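You operate a simulated robot arm through the tools that you are given. There is no shell and no other tool.

Carry out the task below with a simulated robot arm. There is one attempt and no reset: what you move stays moved.

Task
Coat the top of metal block F26 with marking blue.
Fine: use the orange felt pad and tin; put the pad back and the lid on; leave the other metal block bare. Set down upright: orange felt pad. A coat counts when it lies all over at full strength: go over it till it gets no stronger.

The check looks at the end state, three seconds after you hand in, the way a careful person would. Anything else that was tipped, shoved, dropped, spilled or broken makes it a failure. Lids that push on must go on centred and level and be pressed home; caps that screw on are set level and turned clockwise until they are tight.

Robot
A 6-joint arm with a three-finger gripper, fixed in place. Base frame: the origin is on the floor under the middle of its stand, x ahead of it, y to its left, z up; the work surface is at about z = 900. Units: mm, degrees, N and s.
It reaches about 1213 mm from its shoulder. Its first joint turns from -166.0 to 166.0 degrees. Payload 4.89 kg.
The TCP is the grasp point between the finger pads, 30 mm short of the fingertips. In the tool frame z runs along the fingers and y along their closing line. The gripper opens to 164 mm; its body begins 125 mm behind the TCP.
Orientation is told as [roll, pitch, yaw] about the base's x, y, z axes, in that order, counted from this pose: with the fingers straight down and closing along the base's y, the tool's x points along the base's -x, its y along +y and its z along -z.

Tools
- The arm moves only by the tool drive_tool. Its argument "commands" is a list of rows, each a list of 7 numbers: the shift along the base's x, y, z in mm, then the turn, a rotation vector about the base's x, y, z in degrees, then the opening in per cent of the stroke, from 0 (shut) to 100 (fully open). In form: [[dx, dy, dz, wx, wy, wz, claw], ...]. A call has 1 to 20 rows; each row is the pose to reach, as a shift and turn from the pose commanded when the call began. Rows are played at 5 a second. More than 50 mm and 8.6 degrees between two rows, or a gripper value outside its range, and nothing of the call is played. Where a pose cannot be reached the arm comes as near as it can. A force on the tool above 40 N (or 10 N above the force at the start of the call, whichever is more), or a blocked arm, ends the call early, and 0.2 s more pass. The fingers move at their own pace (about 108 mm/s each) and stop on an object; they squeeze with about 25 N. The grip force told is the motor's: it shows also when the fingers shut on nothing. Time passes only in rows, and 0.2 s behind the last, so rows that repeat a pose let the fingers close. It gives the time, the measured TCP pose, the force on the tool (base axes), the opening and the grip force at its end, in the units of the frame above (readings bear some noise), with the torque about the TCP (base axes, N m) and any sound that the robot's microphone picked up.
- Cameras (640 x 400 px; columns grow to the right, rows downward): "scene" is fixed at [390.2, -491.6, 1533.4]; the picture's right is [0.89, -0.46, 0.00], its down [-0.18, -0.36, -0.92] and it looks along [0.42, 0.81, -0.40] (base axes); focal length 312 px, centre (320, 200). "wrist" rides on the gripper at [76, -2, -152] in the tool frame; the picture's right is [0.02, 1.00, 0.00], its down [-0.88, 0.02, -0.47] and it looks along [-0.47, 0.01, 0.88] (tool axes); focal length 247 px, centre (320, 200). There is no depth. A picture from a camera that has moved, and an enlarged one, comes with that camera's place and axes in the base frame and with its lens. The place of the scene camera against the robot may be out by one fixed shift of up to 18 mm in any direction.
- snapshot(camera): a new picture of that camera. No time passes.
- move_column(by): moves the trunk up (or, below 0, down) by that many mm; the arm rides with it, the base frame stays. It gives what a move gives, with no picture.
- inspect(camera, box): a new picture of the part [left, top, right, bottom] of that camera's present view, enlarged. No time passes.
- finish_job(): hands the job in; it is judged then, once.

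Places have to be worked out from the pictures, the camera data and where the tool is seen. Open the gripper and draw the arm clear of the work before you hand the job in, unless the task says otherwise.

The tools are called after ">>>" by a JSON object that holds its "fn" and its "kwargs". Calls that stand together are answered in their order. drive_tool: Moves the arm, as the interface text tells. Its arguments: {"type":"object","properties":{"commands":{"type":"array"}},"required":["commands"]} The other tools are called the same way: move_column (by) moves the trunk up or down; snapshot (camera) takes a picture; inspect (camera, box) takes an enlarged picture of a part of a camera's view; finish_job () hands the job in.

At the start:

```text
clock: 0.0
position: [547.1, 422.2, 1170.0]
tcp_rot: [-0.1, 0.0, 0.0]
ft_force: [0.3, 0.8, 0.1]
moment: [-0.02, -0.03, 0.04]
grip_width: 163.9
grasp_force: 0.0
trunk travel left (down, up): [-175.0, 215.0]
```

scene: 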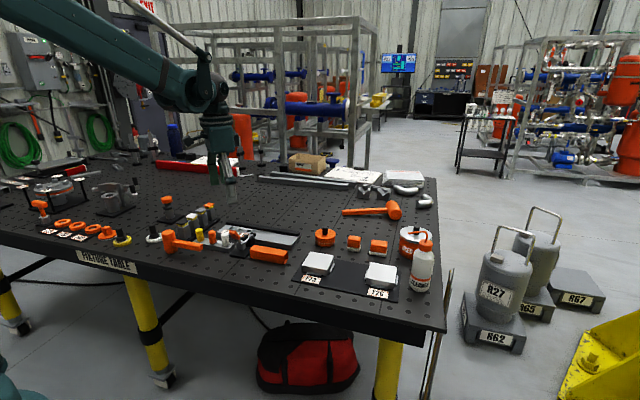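
wrist: 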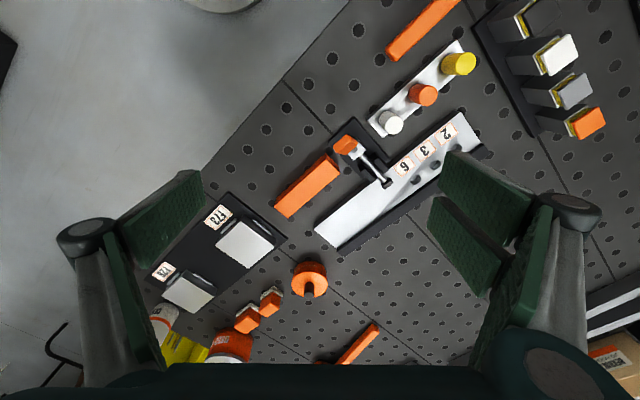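

I start by looking closely at the area with the metal blocks, the pads and the tin.

>>> {"fn": "inspect", "kwargs": {"camera": "scene", "box": [280, 180, 460, 310]}}

>>> {"fn": "inspect", "kwargs": {"camera": "wrist", "box": [130, 180, 350, 370]}}

>>> {"fn": "inspect", "kwargs": {"camera": "scene", "box": [140, 180, 320, 310]}}

```text
3.08 times, centred on (370, 245) of scene
camera zoom: at [390.2, -491.6, 1533.4], right [0.89, -0.46, 0.0], down [-0.18, -0.36, -0.92], along [0.42, 0.81, -0.4], focal length 959 px, centre (166, 62)
```

zoom: 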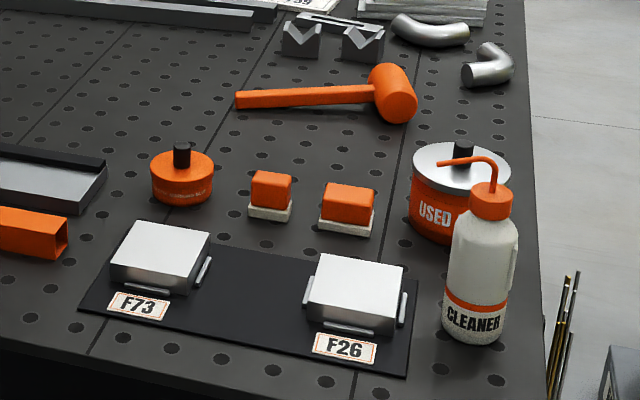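

```text
2.11 times, centred on (240, 275) of wrist
camera zoom: at [471.1, 420.1, 1321.5], right [-0.02, 1.0, 0.0], down [0.88, 0.02, 0.47], along [0.47, 0.01, -0.88], focal length 520 px, centre (488, 42)
```

zoom: 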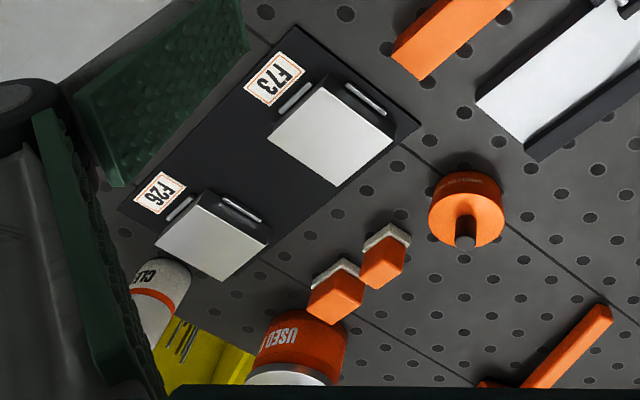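

```text
3.08 times, centred on (230, 245) of scene
camera zoom: at [390.2, -491.6, 1533.4], right [0.89, -0.46, 0.0], down [-0.18, -0.36, -0.92], along [0.42, 0.81, -0.4], focal length 959 px, centre (597, 62)
```

zoom: 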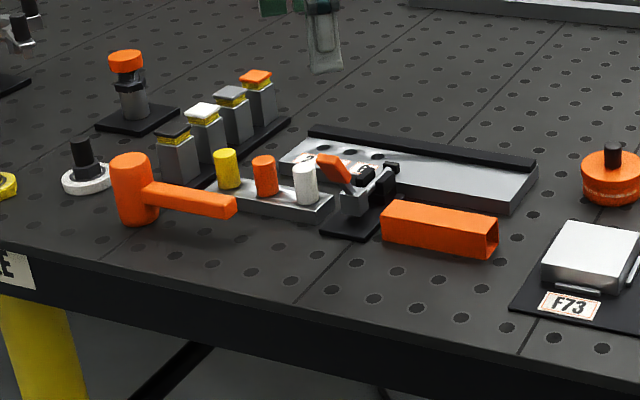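

The tin with a black knob stands at about (870, 406), two small orange pads at about (956, 326) and (1023, 261), and F26 at about (929, 126). I move the arm, kept high, over that area for a closer look.

>>> {"fn": "drive_tool", "kwargs": {"commands": [[40, -20, 5, 0, 0, 0, 100], [80, -40, 10, 0, 0, 0, 100], [120, -60, 15, 0, 0, 0, 100], [160, -80, 20, 0, 0, 0, 100], [200, -100, 25, 0, 0, 0, 100], [240, -120, 30, 0, 0, 0, 100], [280, -140, 30, 0, 0, 0, 100], [320, -160, 30, 0, 0, 0, 100]]}}

>>> {"fn": "snapshot", "kwargs": {"camera": "wrist"}}

>>> {"fn": "snapshot", "kwargs": {"camera": "scene"}}

```text
clock: 1.8
position: [863.4, 264.0, 1197.7]
tcp_rot: [0.0, 0.0, 0.1]
ft_force: [-1.8, 0.2, 1.0]
moment: [-0.1, -0.25, 0.02]
grip_width: 164.0
grasp_force: 0.1
trunk travel left (down, up): [-175.0, 215.0]
```

```text
taken
camera wrist: at [788.3, 261.2, 1350.0], right [-0.02, 1.0, 0.0], down [0.88, 0.02, 0.47], along [0.47, 0.01, -0.88], focal length 247 px, centre (320, 200)
```

wrist: 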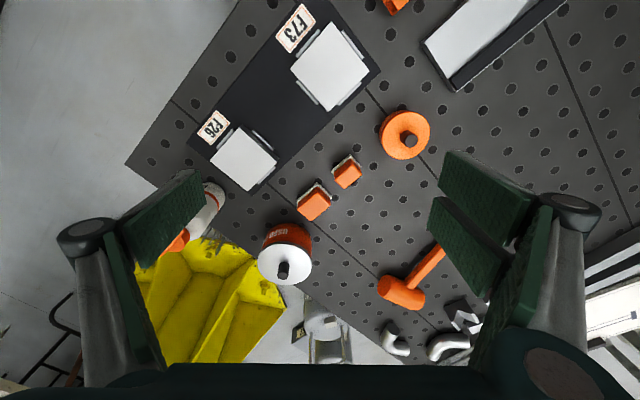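

```text
taken
```

scene: 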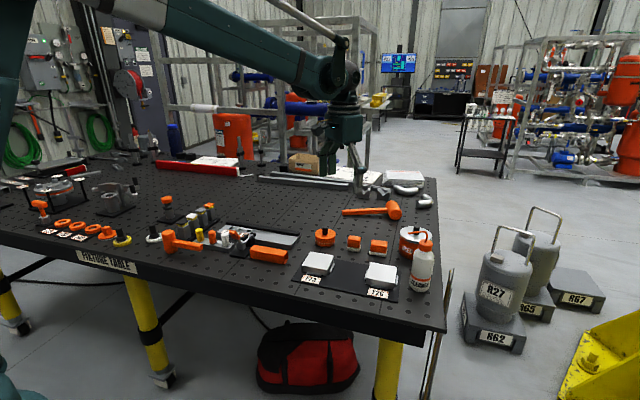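

>>> {"fn": "inspect", "kwargs": {"camera": "wrist", "box": [280, 90, 450, 230]}}

>>> {"fn": "inspect", "kwargs": {"camera": "scene", "box": [305, 215, 405, 275]}}

>>> {"fn": "inspect", "kwargs": {"camera": "scene", "box": [130, 185, 260, 260]}}

>>> {"fn": "inspect", "kwargs": {"camera": "wrist", "box": [180, 0, 380, 200]}}

```text
2.86 times, centred on (365, 160) of wrist
camera zoom: at [788.3, 261.2, 1350.0], right [-0.02, 1.0, 0.0], down [0.88, 0.02, 0.47], along [0.47, 0.01, -0.88], focal length 706 px, centre (191, 314)
```

zoom: 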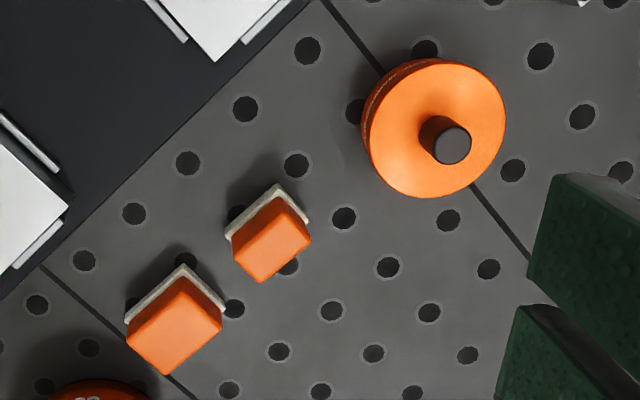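

```text
6.40 times, centred on (355, 245) of scene
camera zoom: at [390.2, -491.6, 1533.4], right [0.89, -0.46, 0.0], down [-0.18, -0.36, -0.92], along [0.42, 0.81, -0.4], focal length 1994 px, centre (96, -88)
```

zoom: 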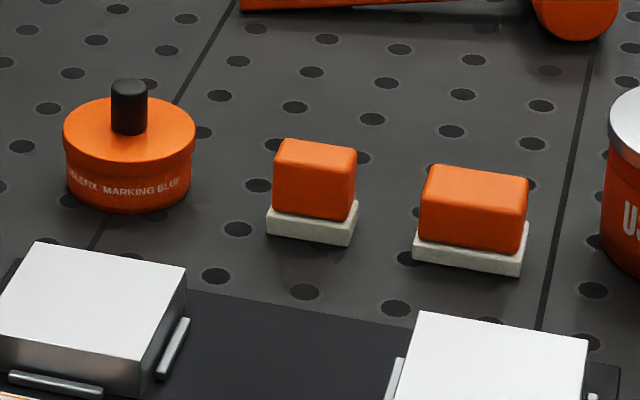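

```text
4.92 times, centred on (195, 222) of scene
camera zoom: at [390.2, -491.6, 1533.4], right [0.89, -0.46, 0.0], down [-0.18, -0.36, -0.92], along [0.42, 0.81, -0.4], focal length 1534 px, centre (935, 89)
```

zoom: 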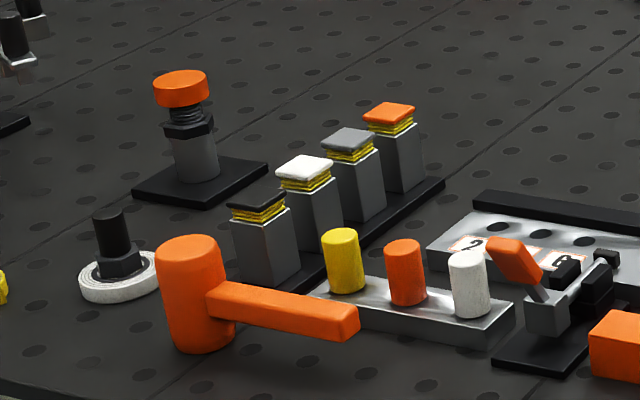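

```text
2.00 times, centred on (280, 100) of wrist
camera zoom: at [788.3, 261.2, 1350.0], right [-0.02, 1.0, 0.0], down [0.88, 0.02, 0.47], along [0.47, 0.01, -0.88], focal length 494 px, centre (400, 400)
```

zoom: 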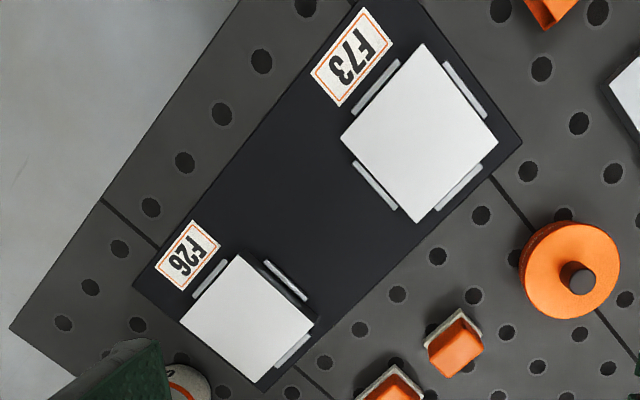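

>>> {"fn": "inspect", "kwargs": {"camera": "scene", "box": [340, 225, 395, 260]}}

>>> {"fn": "inspect", "kwargs": {"camera": "scene", "box": [385, 215, 445, 300]}}

>>> {"fn": "inspect", "kwargs": {"camera": "wrist", "box": [290, 140, 370, 225]}}

>>> {"fn": "inspect", "kwargs": {"camera": "scene", "box": [310, 222, 345, 250]}}

```text
11.43 times, centred on (368, 242) of scene
camera zoom: at [390.2, -491.6, 1533.4], right [0.89, -0.46, 0.0], down [-0.18, -0.36, -0.92], along [0.42, 0.81, -0.4], focal length 3562 px, centre (-223, -286)
```

zoom: 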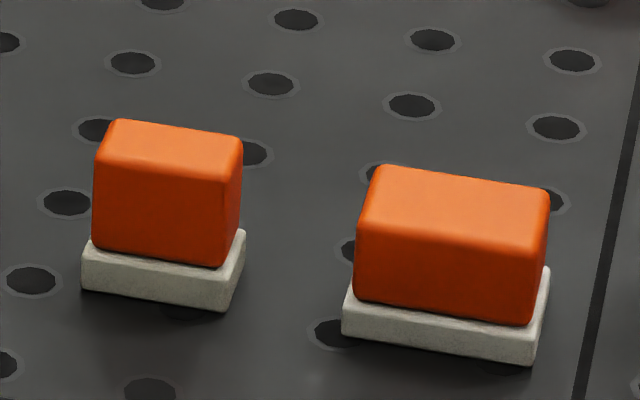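

```text
4.71 times, centred on (415, 258) of scene
camera zoom: at [390.2, -491.6, 1533.4], right [0.89, -0.46, 0.0], down [-0.18, -0.36, -0.92], along [0.42, 0.81, -0.4], focal length 1466 px, centre (-127, -71)
```

zoom: 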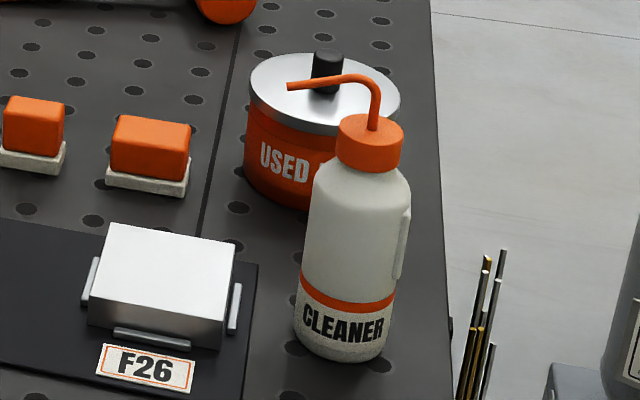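

```text
4.71 times, centred on (330, 182) of wrist
camera zoom: at [788.3, 261.2, 1350.0], right [-0.02, 1.0, 0.0], down [0.88, 0.02, 0.47], along [0.47, 0.01, -0.88], focal length 1162 px, centre (273, 282)
```

zoom: 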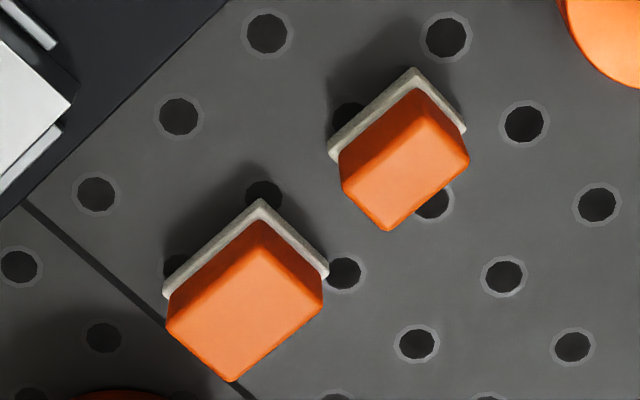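

```text
14.29 times, centred on (328, 236) of scene
camera zoom: at [390.2, -491.6, 1533.4], right [0.89, -0.46, 0.0], down [-0.18, -0.36, -0.92], along [0.42, 0.81, -0.4], focal length 4452 px, centre (213, -314)
```

zoom: 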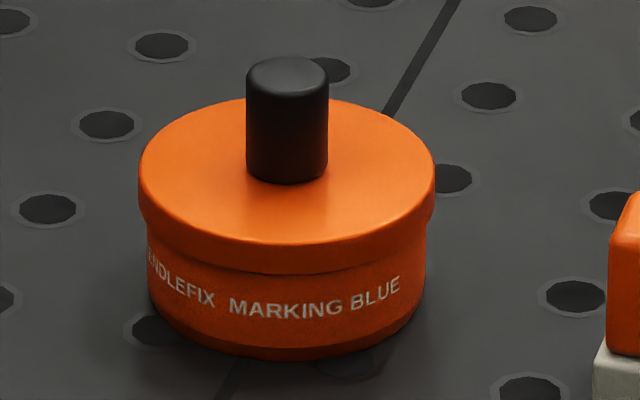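

Both pads look like unused orange felt pads of different size; the tin reads MARKING BLUE. I look closely at the finger shapes and let the arm settle before deciding how to grip.

>>> {"fn": "drive_tool", "kwargs": {"commands": [[0, 0, 0, 0, 0, 0, 50], [0, 0, 0, 0, 0, 0, 50], [0, 0, 0, 0, 0, 0, 50]]}}

>>> {"fn": "snapshot", "kwargs": {"camera": "wrist"}}

>>> {"fn": "inspect", "kwargs": {"camera": "scene", "box": [300, 80, 400, 200]}}

```text
clock: 2.6
position: [865.0, 262.6, 1196.6]
tcp_rot: [0.0, 0.0, -0.1]
ft_force: [-0.4, 0.4, 0.7]
moment: [0.01, -0.05, 0.02]
grip_width: 81.9
grasp_force: 0.1
trunk travel left (down, up): [-175.0, 215.0]
```

```text
taken
camera wrist: at [788.9, 260.8, 1349.6], right [-0.02, 1.0, 0.0], down [0.88, 0.02, 0.47], along [0.47, 0.01, -0.88], focal length 247 px, centre (320, 200)
```

wrist: 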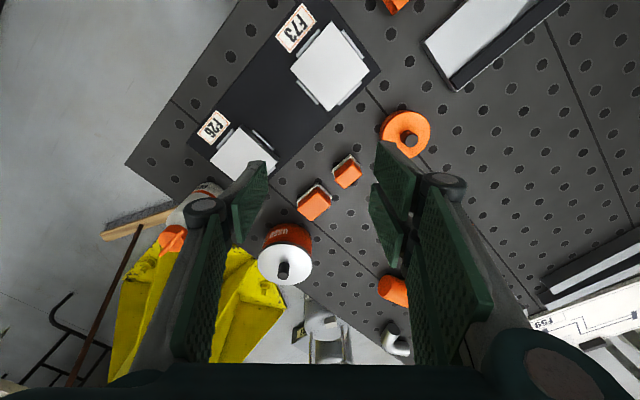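

```text
3.33 times, centred on (350, 140) of scene
camera zoom: at [390.2, -491.6, 1533.4], right [0.89, -0.46, 0.0], down [-0.18, -0.36, -0.92], along [0.42, 0.81, -0.4], focal length 1039 px, centre (220, 400)
```

zoom: 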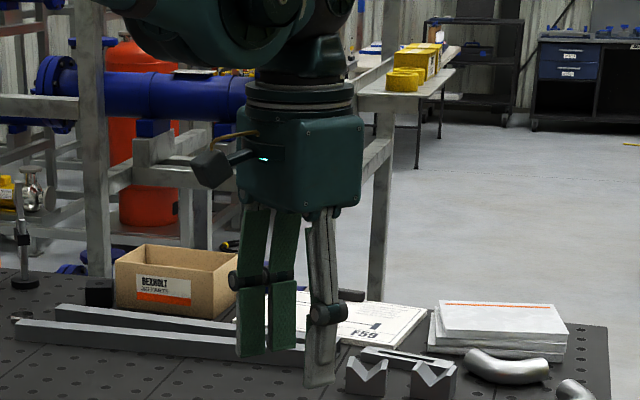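

The arm sags about 3 mm below its command, which I'll allow for. The tin knob is at about (885, 405); I move above it with a moderate opening and check.

>>> {"fn": "drive_tool", "kwargs": {"commands": [[5, 36, -20, 0, 0, 0, 50], [10, 72, -50, 0, 0, 0, 50], [15, 108, -80, 0, 0, 0, 50], [20, 143, -110, 0, 0, 0, 50], [20, 143, -130, 0, 0, 0, 50], [20, 143, -130, 0, 0, 0, 50]]}}

>>> {"fn": "snapshot", "kwargs": {"camera": "wrist"}}

>>> {"fn": "inspect", "kwargs": {"camera": "scene", "box": [270, 150, 400, 280]}}

```text
clock: 4.0
position: [889.6, 407.5, 1067.5]
tcp_rot: [-0.1, -0.1, 0.0]
ft_force: [0.1, 1.0, -0.2]
moment: [-0.09, 0.01, -0.01]
grip_width: 81.9
grasp_force: 0.1
trunk travel left (down, up): [-175.0, 215.0]
```

```text
taken
camera wrist: at [812.4, 404.3, 1219.7], right [-0.02, 1.0, 0.0], down [0.88, 0.02, 0.47], along [0.47, 0.01, -0.88], focal length 247 px, centre (320, 200)
```

wrist: 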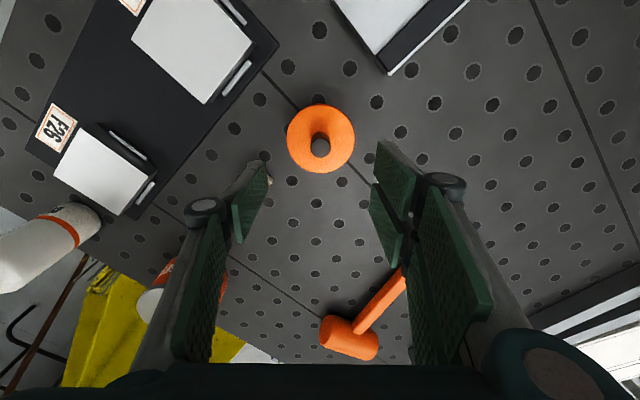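

```text
3.08 times, centred on (335, 215) of scene
camera zoom: at [390.2, -491.6, 1533.4], right [0.89, -0.46, 0.0], down [-0.18, -0.36, -0.92], along [0.42, 0.81, -0.4], focal length 959 px, centre (274, 154)
```

zoom: 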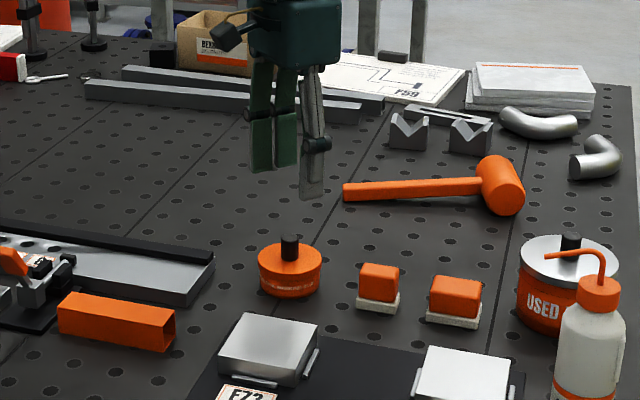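

>>> {"fn": "inspect", "kwargs": {"camera": "wrist", "box": [275, 90, 365, 190]}}

```text
4.00 times, centred on (320, 140) of wrist
camera zoom: at [812.4, 404.3, 1219.7], right [-0.02, 1.0, 0.0], down [0.88, 0.02, 0.47], along [0.47, 0.01, -0.88], focal length 988 px, centre (320, 440)
```

zoom: 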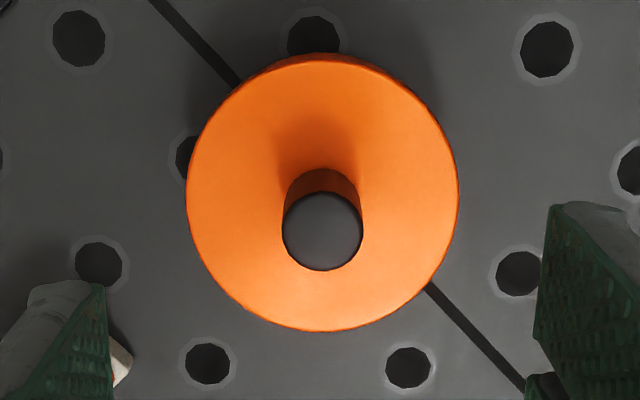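

The knob is at about (885.4, 406.3) with its top near z = 968. I line up 3 mm back in x and go down to z ≈ 985 first, then check from the side.

>>> {"fn": "drive_tool", "kwargs": {"commands": [[-3, 0, -20, 0, 0, 0, 50], [-3, 0, -40, 0, 0, 0, 50], [-3, 0, -60, 0, 0, 0, 50], [-3, 0, -75, 0, 0, 0, 50], [-3, 0, -82, 0, 0, 0, 50], [-3, 0, -82, 0, 0, 0, 50]]}}

>>> {"fn": "inspect", "kwargs": {"camera": "scene", "box": [290, 190, 370, 250]}}

>>> {"fn": "snapshot", "kwargs": {"camera": "wrist"}}

```text
clock: 5.4
position: [884.4, 404.8, 987.3]
tcp_rot: [0.0, 0.1, 0.0]
ft_force: [-0.3, -0.1, 0.7]
moment: [-0.02, 0.02, -0.01]
grip_width: 82.0
grasp_force: 0.1
trunk travel left (down, up): [-175.0, 215.0]
```

```text
6.67 times, centred on (330, 220) of scene
camera zoom: at [390.2, -491.6, 1533.4], right [0.89, -0.46, 0.0], down [-0.18, -0.36, -0.92], along [0.42, 0.81, -0.4], focal length 2078 px, centre (253, 67)
```

zoom: 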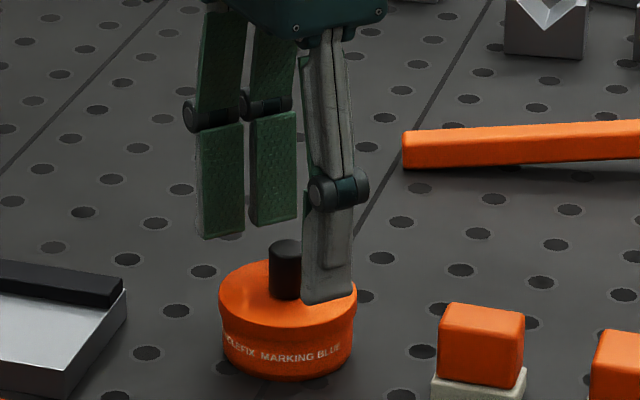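

```text
taken
camera wrist: at [807.8, 402.4, 1139.0], right [-0.02, 1.0, 0.0], down [0.88, 0.02, 0.47], along [0.47, 0.01, -0.88], focal length 247 px, centre (320, 200)
```

wrist: 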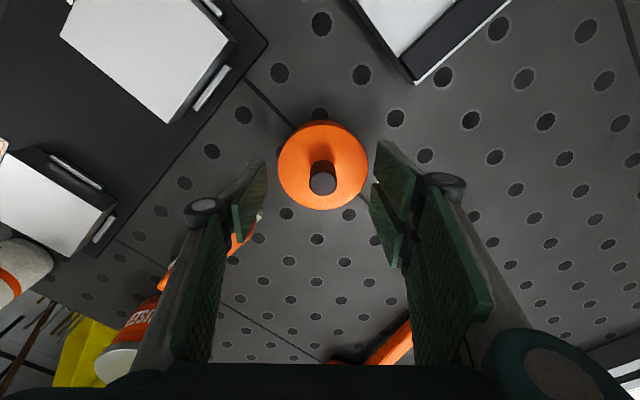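

Fingers straddle the knob well. I go 13 mm lower so the tips sit just above the lid, and close on the knob.

>>> {"fn": "drive_tool", "kwargs": {"commands": [[0, 0, -7, 0, 0, 0, 50], [0, 0, -14, 0, 0, 0, 50], [0, 0, -14, 0, 0, 0, 30], [0, 0, -14, 0, 0, 0, 15], [0, 0, -14, 0, 0, 0, 5], [0, 0, -14, 0, 0, 0, 0], [0, 0, -14, 0, 0, 0, 0], [0, 0, -14, 0, 0, 0, 0]]}}

>>> {"fn": "inspect", "kwargs": {"camera": "scene", "box": [290, 190, 370, 250]}}

>>> {"fn": "snapshot", "kwargs": {"camera": "wrist"}}

```text
clock: 7.2
position: [884.4, 405.0, 972.1]
tcp_rot: [0.0, 0.0, 0.0]
ft_force: [-0.6, -0.1, -1.0]
moment: [-0.02, -0.01, 0.02]
grip_width: 20.8
grasp_force: 24.8
trunk travel left (down, up): [-175.0, 215.0]
heard: snap
```

```text
6.67 times, centred on (330, 220) of scene
camera zoom: at [390.2, -491.6, 1533.4], right [0.89, -0.46, 0.0], down [-0.18, -0.36, -0.92], along [0.42, 0.81, -0.4], focal length 2078 px, centre (253, 67)
```

zoom: 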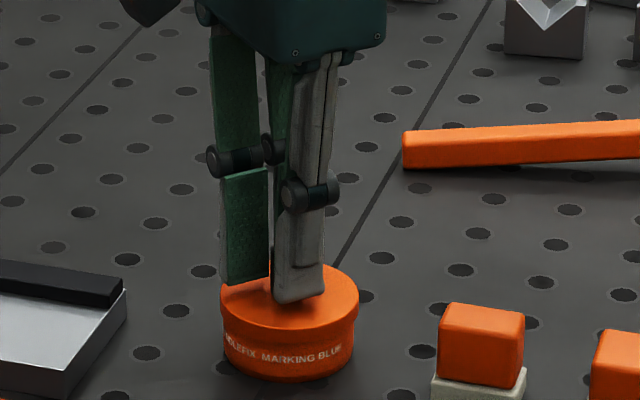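

```text
taken
camera wrist: at [807.5, 402.7, 1125.4], right [-0.02, 1.0, 0.0], down [0.88, 0.02, 0.47], along [0.47, 0.01, -0.88], focal length 247 px, centre (320, 200)
```

wrist: 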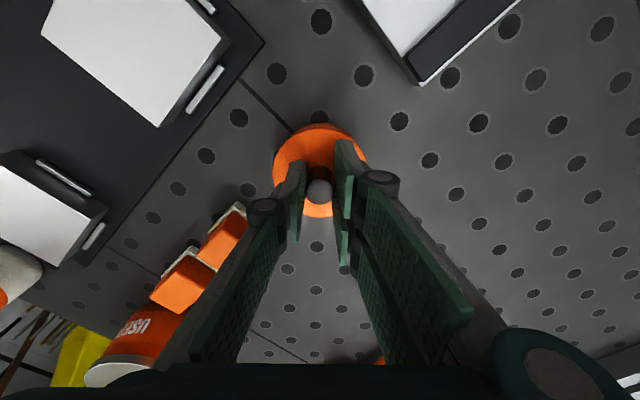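

The knob is held at 20.8 mm and a snap was heard. I lift gently, in small steps, to see whether the lid comes off without the tin.

>>> {"fn": "drive_tool", "kwargs": {"commands": [[0, 0, 2, 0, 0, 0, 0], [0, 0, 4, 0, 0, 0, 0], [0, 0, 6, 0, 0, 0, 0], [0, 0, 9, 0, 0, 0, 0], [0, 0, 12, 0, 0, 0, 0]]}}

>>> {"fn": "inspect", "kwargs": {"camera": "scene", "box": [290, 190, 370, 250]}}

```text
clock: 8.4
position: [884.3, 404.7, 984.7]
tcp_rot: [0.0, 0.0, -0.1]
ft_force: [0.5, 0.6, -0.7]
moment: [-0.01, 0.03, 0.02]
grip_width: 21.0
grasp_force: 24.8
trunk travel left (down, up): [-175.0, 215.0]
```

```text
6.67 times, centred on (330, 220) of scene
camera zoom: at [390.2, -491.6, 1533.4], right [0.89, -0.46, 0.0], down [-0.18, -0.36, -0.92], along [0.42, 0.81, -0.4], focal length 2078 px, centre (253, 67)
```

zoom: 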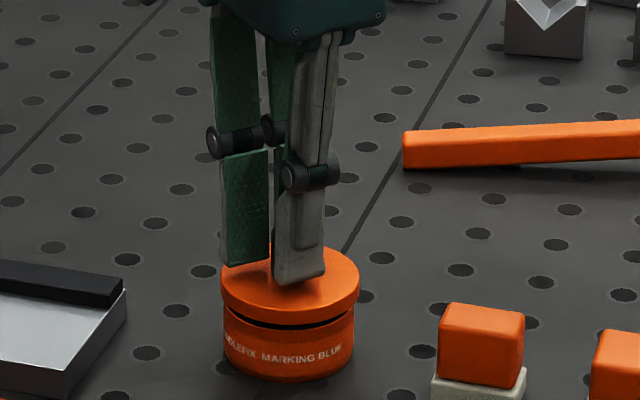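

The lid comes away cleanly and the tin stays put. I lift it 80 mm more and look at the open tin.

>>> {"fn": "drive_tool", "kwargs": {"commands": [[0, 0, 15, 0, 0, 0, 0], [0, 0, 35, 0, 0, 0, 0], [0, 0, 60, 0, 0, 0, 0], [0, 0, 85, 0, 0, 0, 0], [0, 0, 110, 0, 0, 0, 0], [0, 0, 110, 0, 0, 0, 0]]}}

>>> {"fn": "inspect", "kwargs": {"camera": "scene", "box": [290, 170, 390, 260]}}

>>> {"fn": "snapshot", "kwargs": {"camera": "wrist"}}

```text
clock: 9.8
position: [885.2, 403.2, 1096.2]
tcp_rot: [0.0, 0.0, 0.0]
ft_force: [-0.2, -0.2, -0.8]
moment: [0.02, -0.05, -0.02]
grip_width: 21.1
grasp_force: 24.5
trunk travel left (down, up): [-175.0, 215.0]
```

```text
4.44 times, centred on (340, 215) of scene
camera zoom: at [390.2, -491.6, 1533.4], right [0.89, -0.46, 0.0], down [-0.18, -0.36, -0.92], along [0.42, 0.81, -0.4], focal length 1385 px, centre (231, 133)
```

zoom: 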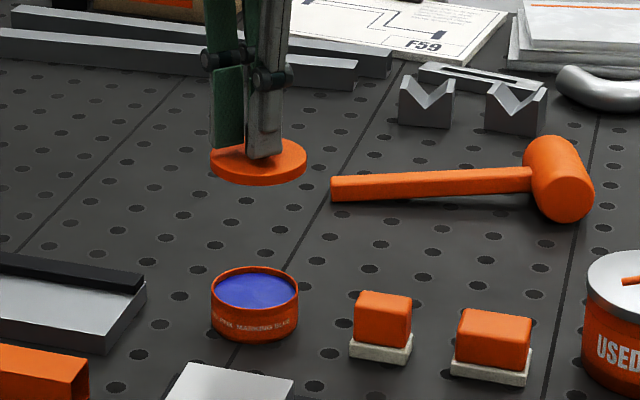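

```text
taken
camera wrist: at [809.0, 401.9, 1246.5], right [-0.02, 1.0, 0.0], down [0.88, 0.02, 0.47], along [0.47, 0.01, -0.88], focal length 247 px, centre (320, 200)
```

wrist: 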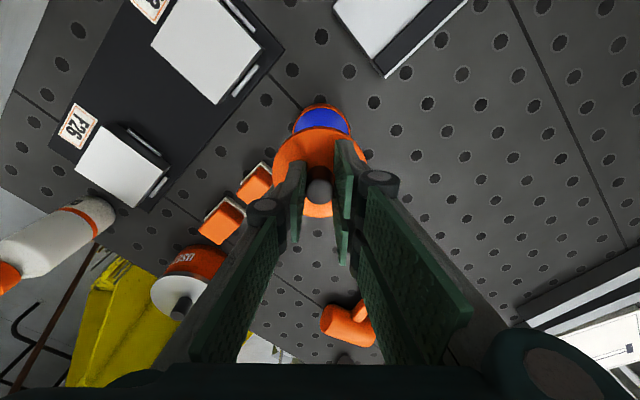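

The tin is open, blue face visible. I carry the lid sideways to the bare table at about (885, 540) and lower it part way.

>>> {"fn": "drive_tool", "kwargs": {"commands": [[0, 30, 0, 0, 0, 0, 0], [0, 65, 0, 0, 0, 0, 0], [0, 100, -10, 0, 0, 0, 0], [0, 137, -40, 0, 0, 0, 0], [0, 137, -70, 0, 0, 0, 0], [0, 137, -100, 0, 0, 0, 0], [0, 137, -120, 0, 0, 0, 0], [0, 137, -120, 0, 0, 0, 0]]}}

>>> {"fn": "inspect", "kwargs": {"camera": "scene", "box": [250, 160, 370, 260]}}

>>> {"fn": "snapshot", "kwargs": {"camera": "wrist"}}

```text
clock: 11.6
position: [884.6, 541.8, 974.3]
tcp_rot: [0.1, 0.1, 0.1]
ft_force: [-0.4, 0.6, -0.4]
moment: [0.0, 0.01, 0.03]
grip_width: 20.9
grasp_force: 24.9
trunk travel left (down, up): [-175.0, 215.0]
```

```text
4.00 times, centred on (310, 210) of scene
camera zoom: at [390.2, -491.6, 1533.4], right [0.89, -0.46, 0.0], down [-0.18, -0.36, -0.92], along [0.42, 0.81, -0.4], focal length 1246 px, centre (360, 160)
```

zoom: 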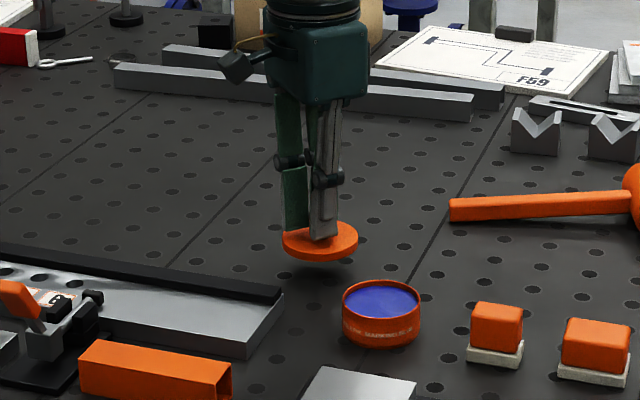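

```text
taken
camera wrist: at [808.4, 539.8, 1126.2], right [-0.02, 1.0, 0.0], down [0.88, 0.02, 0.47], along [0.47, 0.01, -0.88], focal length 247 px, centre (320, 200)
```

wrist: 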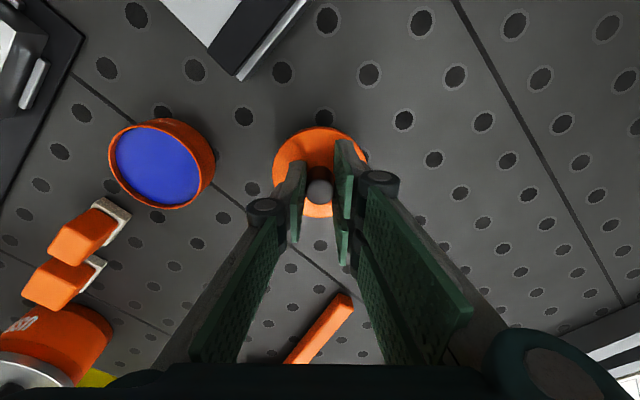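

Clear of everything. I lower in small steps and watch the force for contact with the table.

>>> {"fn": "drive_tool", "kwargs": {"commands": [[0, 0, -5, 0, 0, 0, 0], [0, 0, -10, 0, 0, 0, 0], [0, 0, -15, 0, 0, 0, 0], [0, 0, -18, 0, 0, 0, 0], [0, 0, -20, 0, 0, 0, 0], [0, 0, -22, 0, 0, 0, 0]]}}

>>> {"fn": "inspect", "kwargs": {"camera": "scene", "box": [280, 190, 340, 240]}}

```text
clock: 13.0
position: [884.3, 541.1, 951.8]
tcp_rot: [0.0, -0.1, 0.0]
ft_force: [0.3, 0.1, -0.7]
moment: [0.02, 0.01, 0.02]
grip_width: 20.6
grasp_force: 25.6
trunk travel left (down, up): [-175.0, 215.0]
```

```text
8.00 times, centred on (310, 215) of scene
camera zoom: at [390.2, -491.6, 1533.4], right [0.89, -0.46, 0.0], down [-0.18, -0.36, -0.92], along [0.42, 0.81, -0.4], focal length 2493 px, centre (400, 80)
```

zoom: 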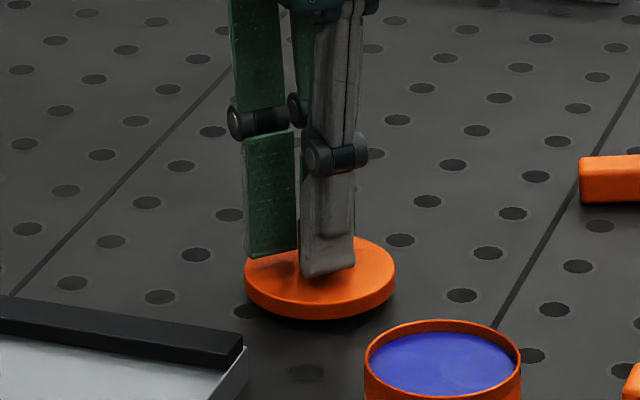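

>>> {"fn": "drive_tool", "kwargs": {"commands": [[0, 0, -1, 0, 0, 0, 0], [0, 0, -2, 0, 0, 0, 0], [0, 0, -3, 0, 0, 0, 0], [0, 0, -4, 0, 0, 0, 0], [0, 0, -5, 0, 0, 0, 0], [0, 0, -6, 0, 0, 0, 0]]}}

```text
clock: 14.4
position: [884.6, 543.3, 947.9]
tcp_rot: [0.0, 0.0, 0.0]
ft_force: [0.4, -1.1, -0.6]
moment: [0.01, 0.0, -0.02]
grip_width: 20.9
grasp_force: 25.0
trunk travel left (down, up): [-175.0, 215.0]
```

No contact yet at z ≈ 947; I continue down slowly.

>>> {"fn": "drive_tool", "kwargs": {"commands": [[0, 0, -1, 0, 0, 0, 0], [0, 0, -2, 0, 0, 0, 0], [0, 0, -3, 0, 0, 0, 0], [0, 0, -4, 0, 0, 0, 0]]}}

>>> {"fn": "inspect", "kwargs": {"camera": "scene", "box": [290, 205, 330, 235]}}

```text
clock: 15.4
position: [886.3, 542.2, 944.3]
tcp_rot: [0.1, -0.2, 0.1]
ft_force: [13.2, 6.8, 32.3]
moment: [0.24, -0.37, 0.01]
grip_width: 20.8
grasp_force: 25.3
trunk travel left (down, up): [-175.0, 215.0]
```

```text
13.33 times, centred on (310, 220) of scene
camera zoom: at [390.2, -491.6, 1533.4], right [0.89, -0.46, 0.0], down [-0.18, -0.36, -0.92], along [0.42, 0.81, -0.4], focal length 4155 px, centre (453, -67)
```

zoom: 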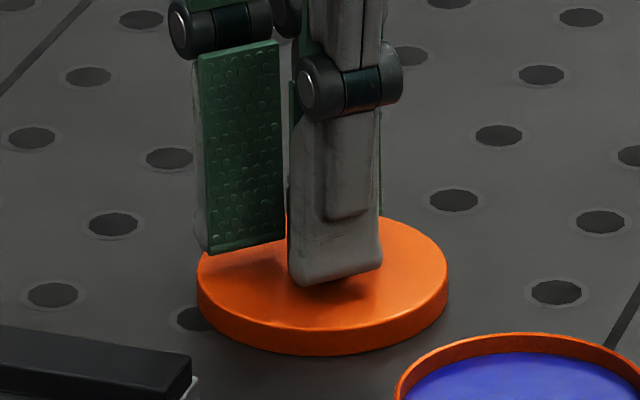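

Contact at z ≈ 944.5 (32 N). I ease off a little, open the fingers, and rise clear.

>>> {"fn": "drive_tool", "kwargs": {"commands": [[0, 0, 1, 0, 0, 0, 0], [0, 0, 2, 0, 0, 0, 0], [0, 0, 2, 0, 0, 0, 20], [0, 0, 2, 0, 0, 0, 35], [0, 0, 2, 0, 0, 0, 40], [0, 0, 10, 0, 0, 0, 40], [0, 0, 35, 0, 0, 0, 40], [0, 0, 75, 0, 0, 0, 40], [0, 0, 120, 0, 0, 0, 40], [0, 0, 150, 0, 0, 0, 40]]}}

>>> {"fn": "snapshot", "kwargs": {"camera": "wrist"}}

>>> {"fn": "inspect", "kwargs": {"camera": "scene", "box": [280, 190, 400, 270]}}

```text
clock: 17.6
position: [883.7, 543.0, 1093.0]
tcp_rot: [0.0, 0.0, 0.0]
ft_force: [0.8, -0.2, 0.1]
moment: [0.0, 0.08, 0.0]
grip_width: 65.4
grasp_force: 0.0
trunk travel left (down, up): [-175.0, 215.0]
```

```text
taken
camera wrist: at [807.7, 540.8, 1246.0], right [-0.02, 1.0, 0.0], down [0.88, 0.02, 0.47], along [0.47, 0.01, -0.88], focal length 247 px, centre (320, 200)
```

wrist: 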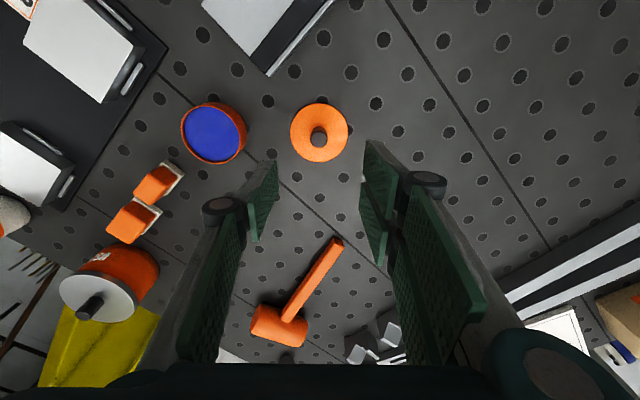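

```text
5.00 times, centred on (340, 230) of scene
camera zoom: at [390.2, -491.6, 1533.4], right [0.89, -0.46, 0.0], down [-0.18, -0.36, -0.92], along [0.42, 0.81, -0.4], focal length 1558 px, centre (220, 50)
```

zoom: 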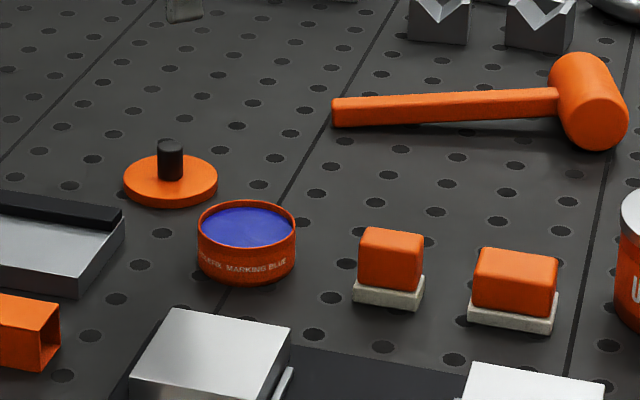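

The tin's inner width is about 66 mm. The large pad's felt (about 60 x 40, diagonal 72) wouldn't fit flat in it, while the smaller pad would. I move above the small pad and turn the tool 45° to match the pads, to measure them from above.

>>> {"fn": "drive_tool", "kwargs": {"commands": [[12, -38, 0, 0, 0, -7.5, 50], [24, -76, 0, 0, 0, -15, 50], [36, -114, 0, 0, 0, -22.5, 60], [48, -152, 0, 0, 0, -30, 60], [60, -190, 0, 0, 0, -37.5, 60], [71, -228, 0, 0, 0, -45, 60], [71, -228, 0, 0, 0, -45, 60]]}}

>>> {"fn": "snapshot", "kwargs": {"camera": "wrist"}}

>>> {"fn": "inspect", "kwargs": {"camera": "wrist", "box": [260, 80, 400, 200]}}

```text
clock: 19.2
position: [956.2, 312.6, 1092.5]
tcp_rot: [0.0, 0.0, -45.1]
ft_force: [-0.3, -0.7, 0.0]
moment: [0.09, 0.04, -0.06]
grip_width: 98.3
grasp_force: 0.0
trunk travel left (down, up): [-175.0, 215.0]
```

```text
taken
camera wrist: at [901.0, 365.8, 1244.3], right [0.69, 0.72, 0.0], down [0.64, -0.61, 0.47], along [0.34, -0.33, -0.88], focal length 247 px, centre (320, 200)
```

wrist: 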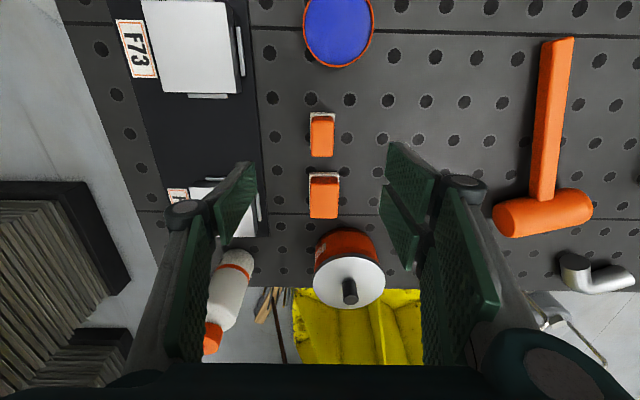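

```text
3.33 times, centred on (330, 140) of wrist
camera zoom: at [901.0, 365.8, 1244.3], right [0.69, 0.72, 0.0], down [0.64, -0.61, 0.47], along [0.34, -0.33, -0.88], focal length 823 px, centre (287, 400)
```

zoom: 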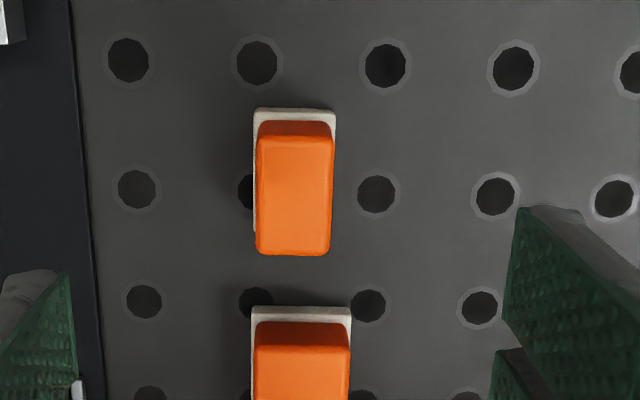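

The small pad's felt is about 45 x 33 mm, centred at about (957, 314), aligned with the tool now; it fits in the tin, the large one (60 x 45) doesn't. I use the small pad and descend over it.

>>> {"fn": "drive_tool", "kwargs": {"commands": [[1, 1, -30, 0, 0, 0, 50], [1, 1, -60, 0, 0, 0, 45], [1, 1, -85, 0, 0, 0, 45], [1, 1, -105, 0, 0, 0, 45], [1, 1, -105, 0, 0, 0, 45]]}}

>>> {"fn": "snapshot", "kwargs": {"camera": "wrist"}}

>>> {"fn": "inspect", "kwargs": {"camera": "scene", "box": [320, 190, 400, 260]}}

```text
clock: 20.4
position: [957.2, 315.4, 988.2]
tcp_rot: [0.0, 0.0, -45.0]
ft_force: [0.7, 0.1, 0.2]
moment: [0.0, 0.0, 0.01]
grip_width: 73.8
grasp_force: 0.1
trunk travel left (down, up): [-175.0, 215.0]
```

```text
taken
camera wrist: at [901.1, 368.0, 1139.6], right [0.69, 0.72, 0.0], down [0.64, -0.61, 0.47], along [0.34, -0.33, -0.88], focal length 247 px, centre (320, 200)
```

wrist: 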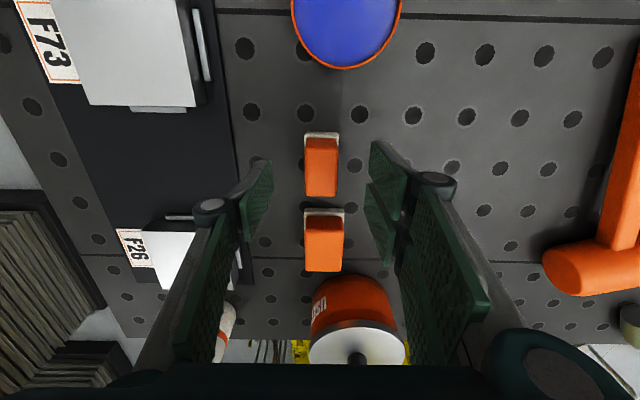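

```text
5.71 times, centred on (360, 225) of scene
camera zoom: at [390.2, -491.6, 1533.4], right [0.89, -0.46, 0.0], down [-0.18, -0.36, -0.92], along [0.42, 0.81, -0.4], focal length 1781 px, centre (91, 57)
```

zoom: 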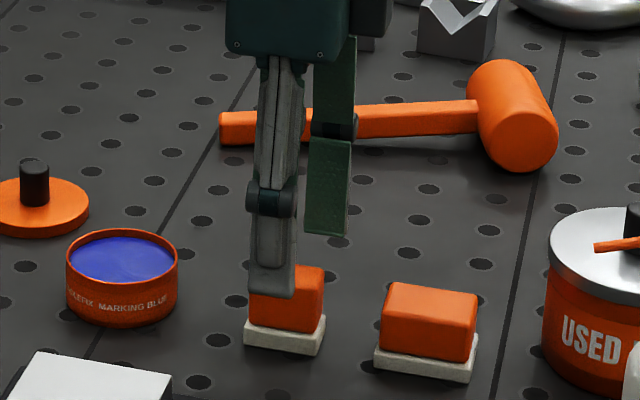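

Aligned over the small pad. I go down to z ≈ 950 (tips just above the felt) and close.

>>> {"fn": "drive_tool", "kwargs": {"commands": [[0, -1, -15, 0, 0, 0, 45], [0, -1, -28, 0, 0, 0, 45], [0, -1, -37, 0, 0, 0, 45], [0, -1, -37, 0, 0, 0, 45]]}}

>>> {"fn": "inspect", "kwargs": {"camera": "scene", "box": [330, 210, 390, 260]}}

>>> {"fn": "snapshot", "kwargs": {"camera": "wrist"}}

```text
clock: 21.4
position: [957.0, 313.1, 950.5]
tcp_rot: [0.0, 0.0, -45.0]
ft_force: [-0.7, 0.5, 0.2]
moment: [-0.05, 0.01, -0.05]
grip_width: 73.8
grasp_force: 0.2
trunk travel left (down, up): [-175.0, 215.0]
```

```text
8.00 times, centred on (360, 235) of scene
camera zoom: at [390.2, -491.6, 1533.4], right [0.89, -0.46, 0.0], down [-0.18, -0.36, -0.92], along [0.42, 0.81, -0.4], focal length 2493 px, centre (0, -80)
```

zoom: 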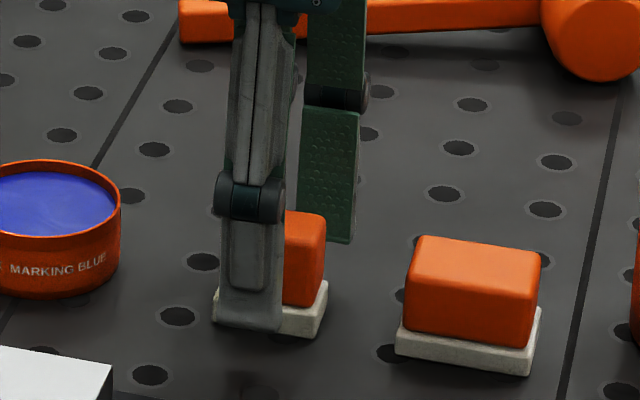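

```text
taken
camera wrist: at [901.0, 367.0, 1101.9], right [0.69, 0.72, 0.0], down [0.64, -0.61, 0.47], along [0.34, -0.33, -0.88], focal length 247 px, centre (320, 200)
```

wrist: 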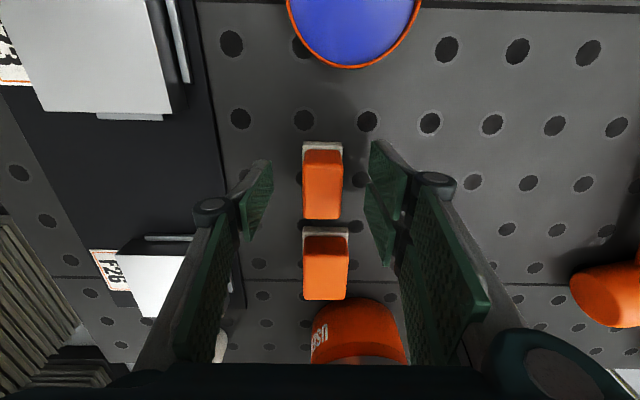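

>>> {"fn": "drive_tool", "kwargs": {"commands": [[0, 0, 0, 0, 0, 0, 30], [0, 0, 0, 0, 0, 0, 15], [0, 0, 0, 0, 0, 0, 5], [0, 0, 0, 0, 0, 0, 0], [0, 0, 0, 0, 0, 0, 0], [0, 0, 0, 0, 0, 0, 0]]}}

>>> {"fn": "inspect", "kwargs": {"camera": "scene", "box": [330, 210, 390, 260]}}

>>> {"fn": "inspect", "kwargs": {"camera": "wrist", "box": [250, 100, 400, 250]}}

```text
clock: 22.8
position: [955.7, 314.7, 948.9]
tcp_rot: [0.1, 0.0, -45.0]
ft_force: [0.6, 0.2, -0.2]
moment: [-0.01, 0.03, 0.01]
grip_width: 27.4
grasp_force: 24.9
trunk travel left (down, up): [-175.0, 215.0]
```

```text
8.00 times, centred on (360, 235) of scene
camera zoom: at [390.2, -491.6, 1533.4], right [0.89, -0.46, 0.0], down [-0.18, -0.36, -0.92], along [0.42, 0.81, -0.4], focal length 2493 px, centre (0, -80)
```

zoom: 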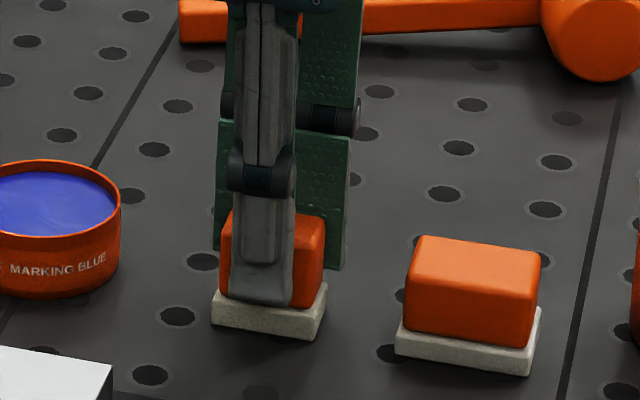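

```text
2.67 times, centred on (325, 175) of wrist
camera zoom: at [900.9, 367.0, 1102.2], right [0.69, 0.72, 0.0], down [0.64, -0.61, 0.47], along [0.34, -0.33, -0.88], focal length 659 px, centre (307, 267)
```

zoom: 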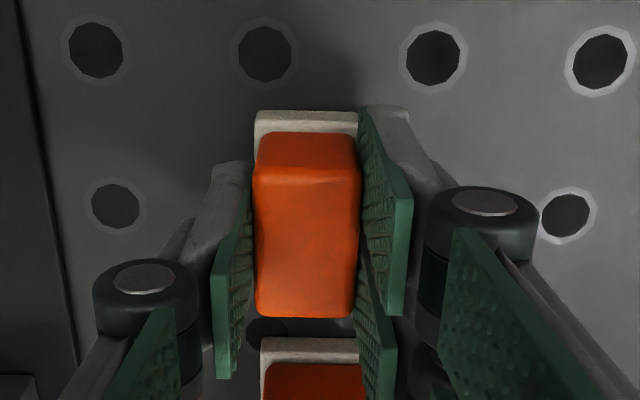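

The pad is held (27.4 mm). I lift it and carry it to hover over the open tin at about (884.5, 406), then check its position there.

>>> {"fn": "drive_tool", "kwargs": {"commands": [[0, 0, 5, 0, 0, 0, 0], [0, 0, 25, 0, 0, 0, 0], [0, 0, 60, 0, 0, 0, 0], [0, 0, 90, 0, 0, 0, 0], [-24, 30, 90, 0, 0, 0, 0], [-48, 61, 90, 0, 0, 0, 0], [-71, 91, 90, 0, 0, 0, 0], [-71, 91, 65, 0, 0, 0, 0], [-71, 91, 60, 0, 0, 0, 0]]}}

>>> {"fn": "snapshot", "kwargs": {"camera": "wrist"}}

>>> {"fn": "inspect", "kwargs": {"camera": "scene", "box": [290, 190, 370, 250]}}

```text
clock: 24.8
position: [885.9, 404.2, 1010.4]
tcp_rot: [0.0, 0.0, -45.0]
ft_force: [-1.2, 0.1, -0.6]
moment: [-0.06, -0.05, 0.0]
grip_width: 27.3
grasp_force: 25.2
trunk travel left (down, up): [-175.0, 215.0]
```

```text
taken
camera wrist: at [830.9, 457.4, 1162.6], right [0.69, 0.72, 0.0], down [0.64, -0.61, 0.47], along [0.34, -0.33, -0.88], focal length 247 px, centre (320, 200)
```

wrist: 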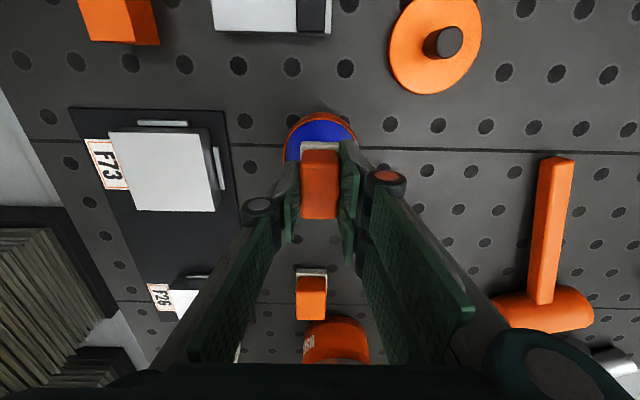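

```text
6.67 times, centred on (330, 220) of scene
camera zoom: at [390.2, -491.6, 1533.4], right [0.89, -0.46, 0.0], down [-0.18, -0.36, -0.92], along [0.42, 0.81, -0.4], focal length 2078 px, centre (253, 67)
```

zoom: 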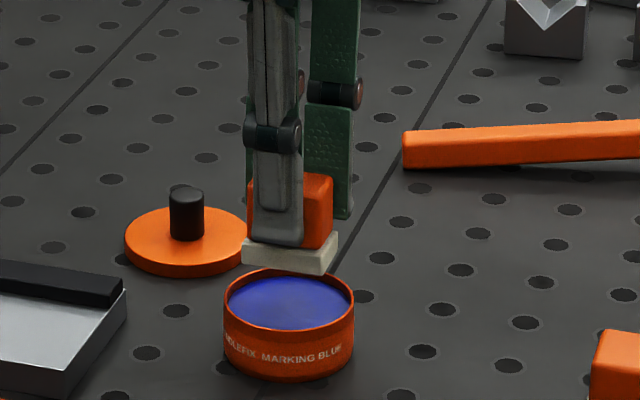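

>>> {"fn": "inspect", "kwargs": {"camera": "wrist", "box": [270, 95, 370, 225]}}

>>> {"fn": "inspect", "kwargs": {"camera": "scene", "box": [310, 205, 350, 240]}}

```text
3.08 times, centred on (320, 160) of wrist
camera zoom: at [830.9, 457.4, 1162.6], right [0.69, 0.72, 0.0], down [0.64, -0.61, 0.47], along [0.34, -0.33, -0.88], focal length 760 px, centre (320, 323)
```

zoom: 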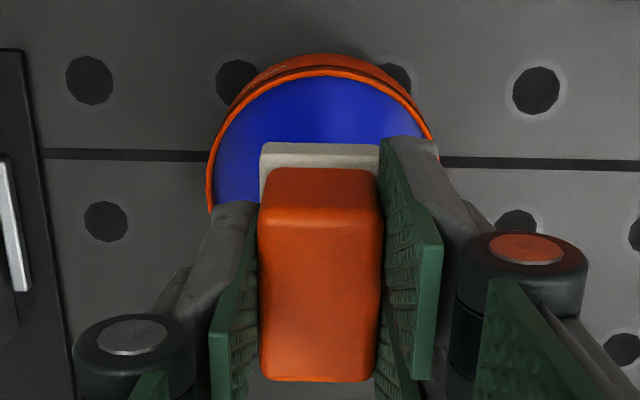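

```text
11.43 times, centred on (330, 222) of scene
camera zoom: at [390.2, -491.6, 1533.4], right [0.89, -0.46, 0.0], down [-0.18, -0.36, -0.92], along [0.42, 0.81, -0.4], focal length 3562 px, centre (206, -57)
```

zoom: 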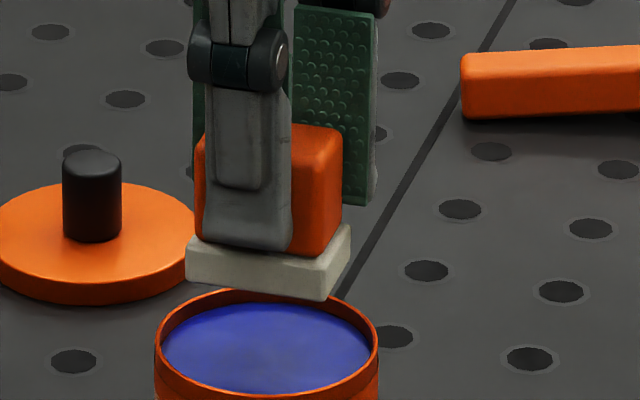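

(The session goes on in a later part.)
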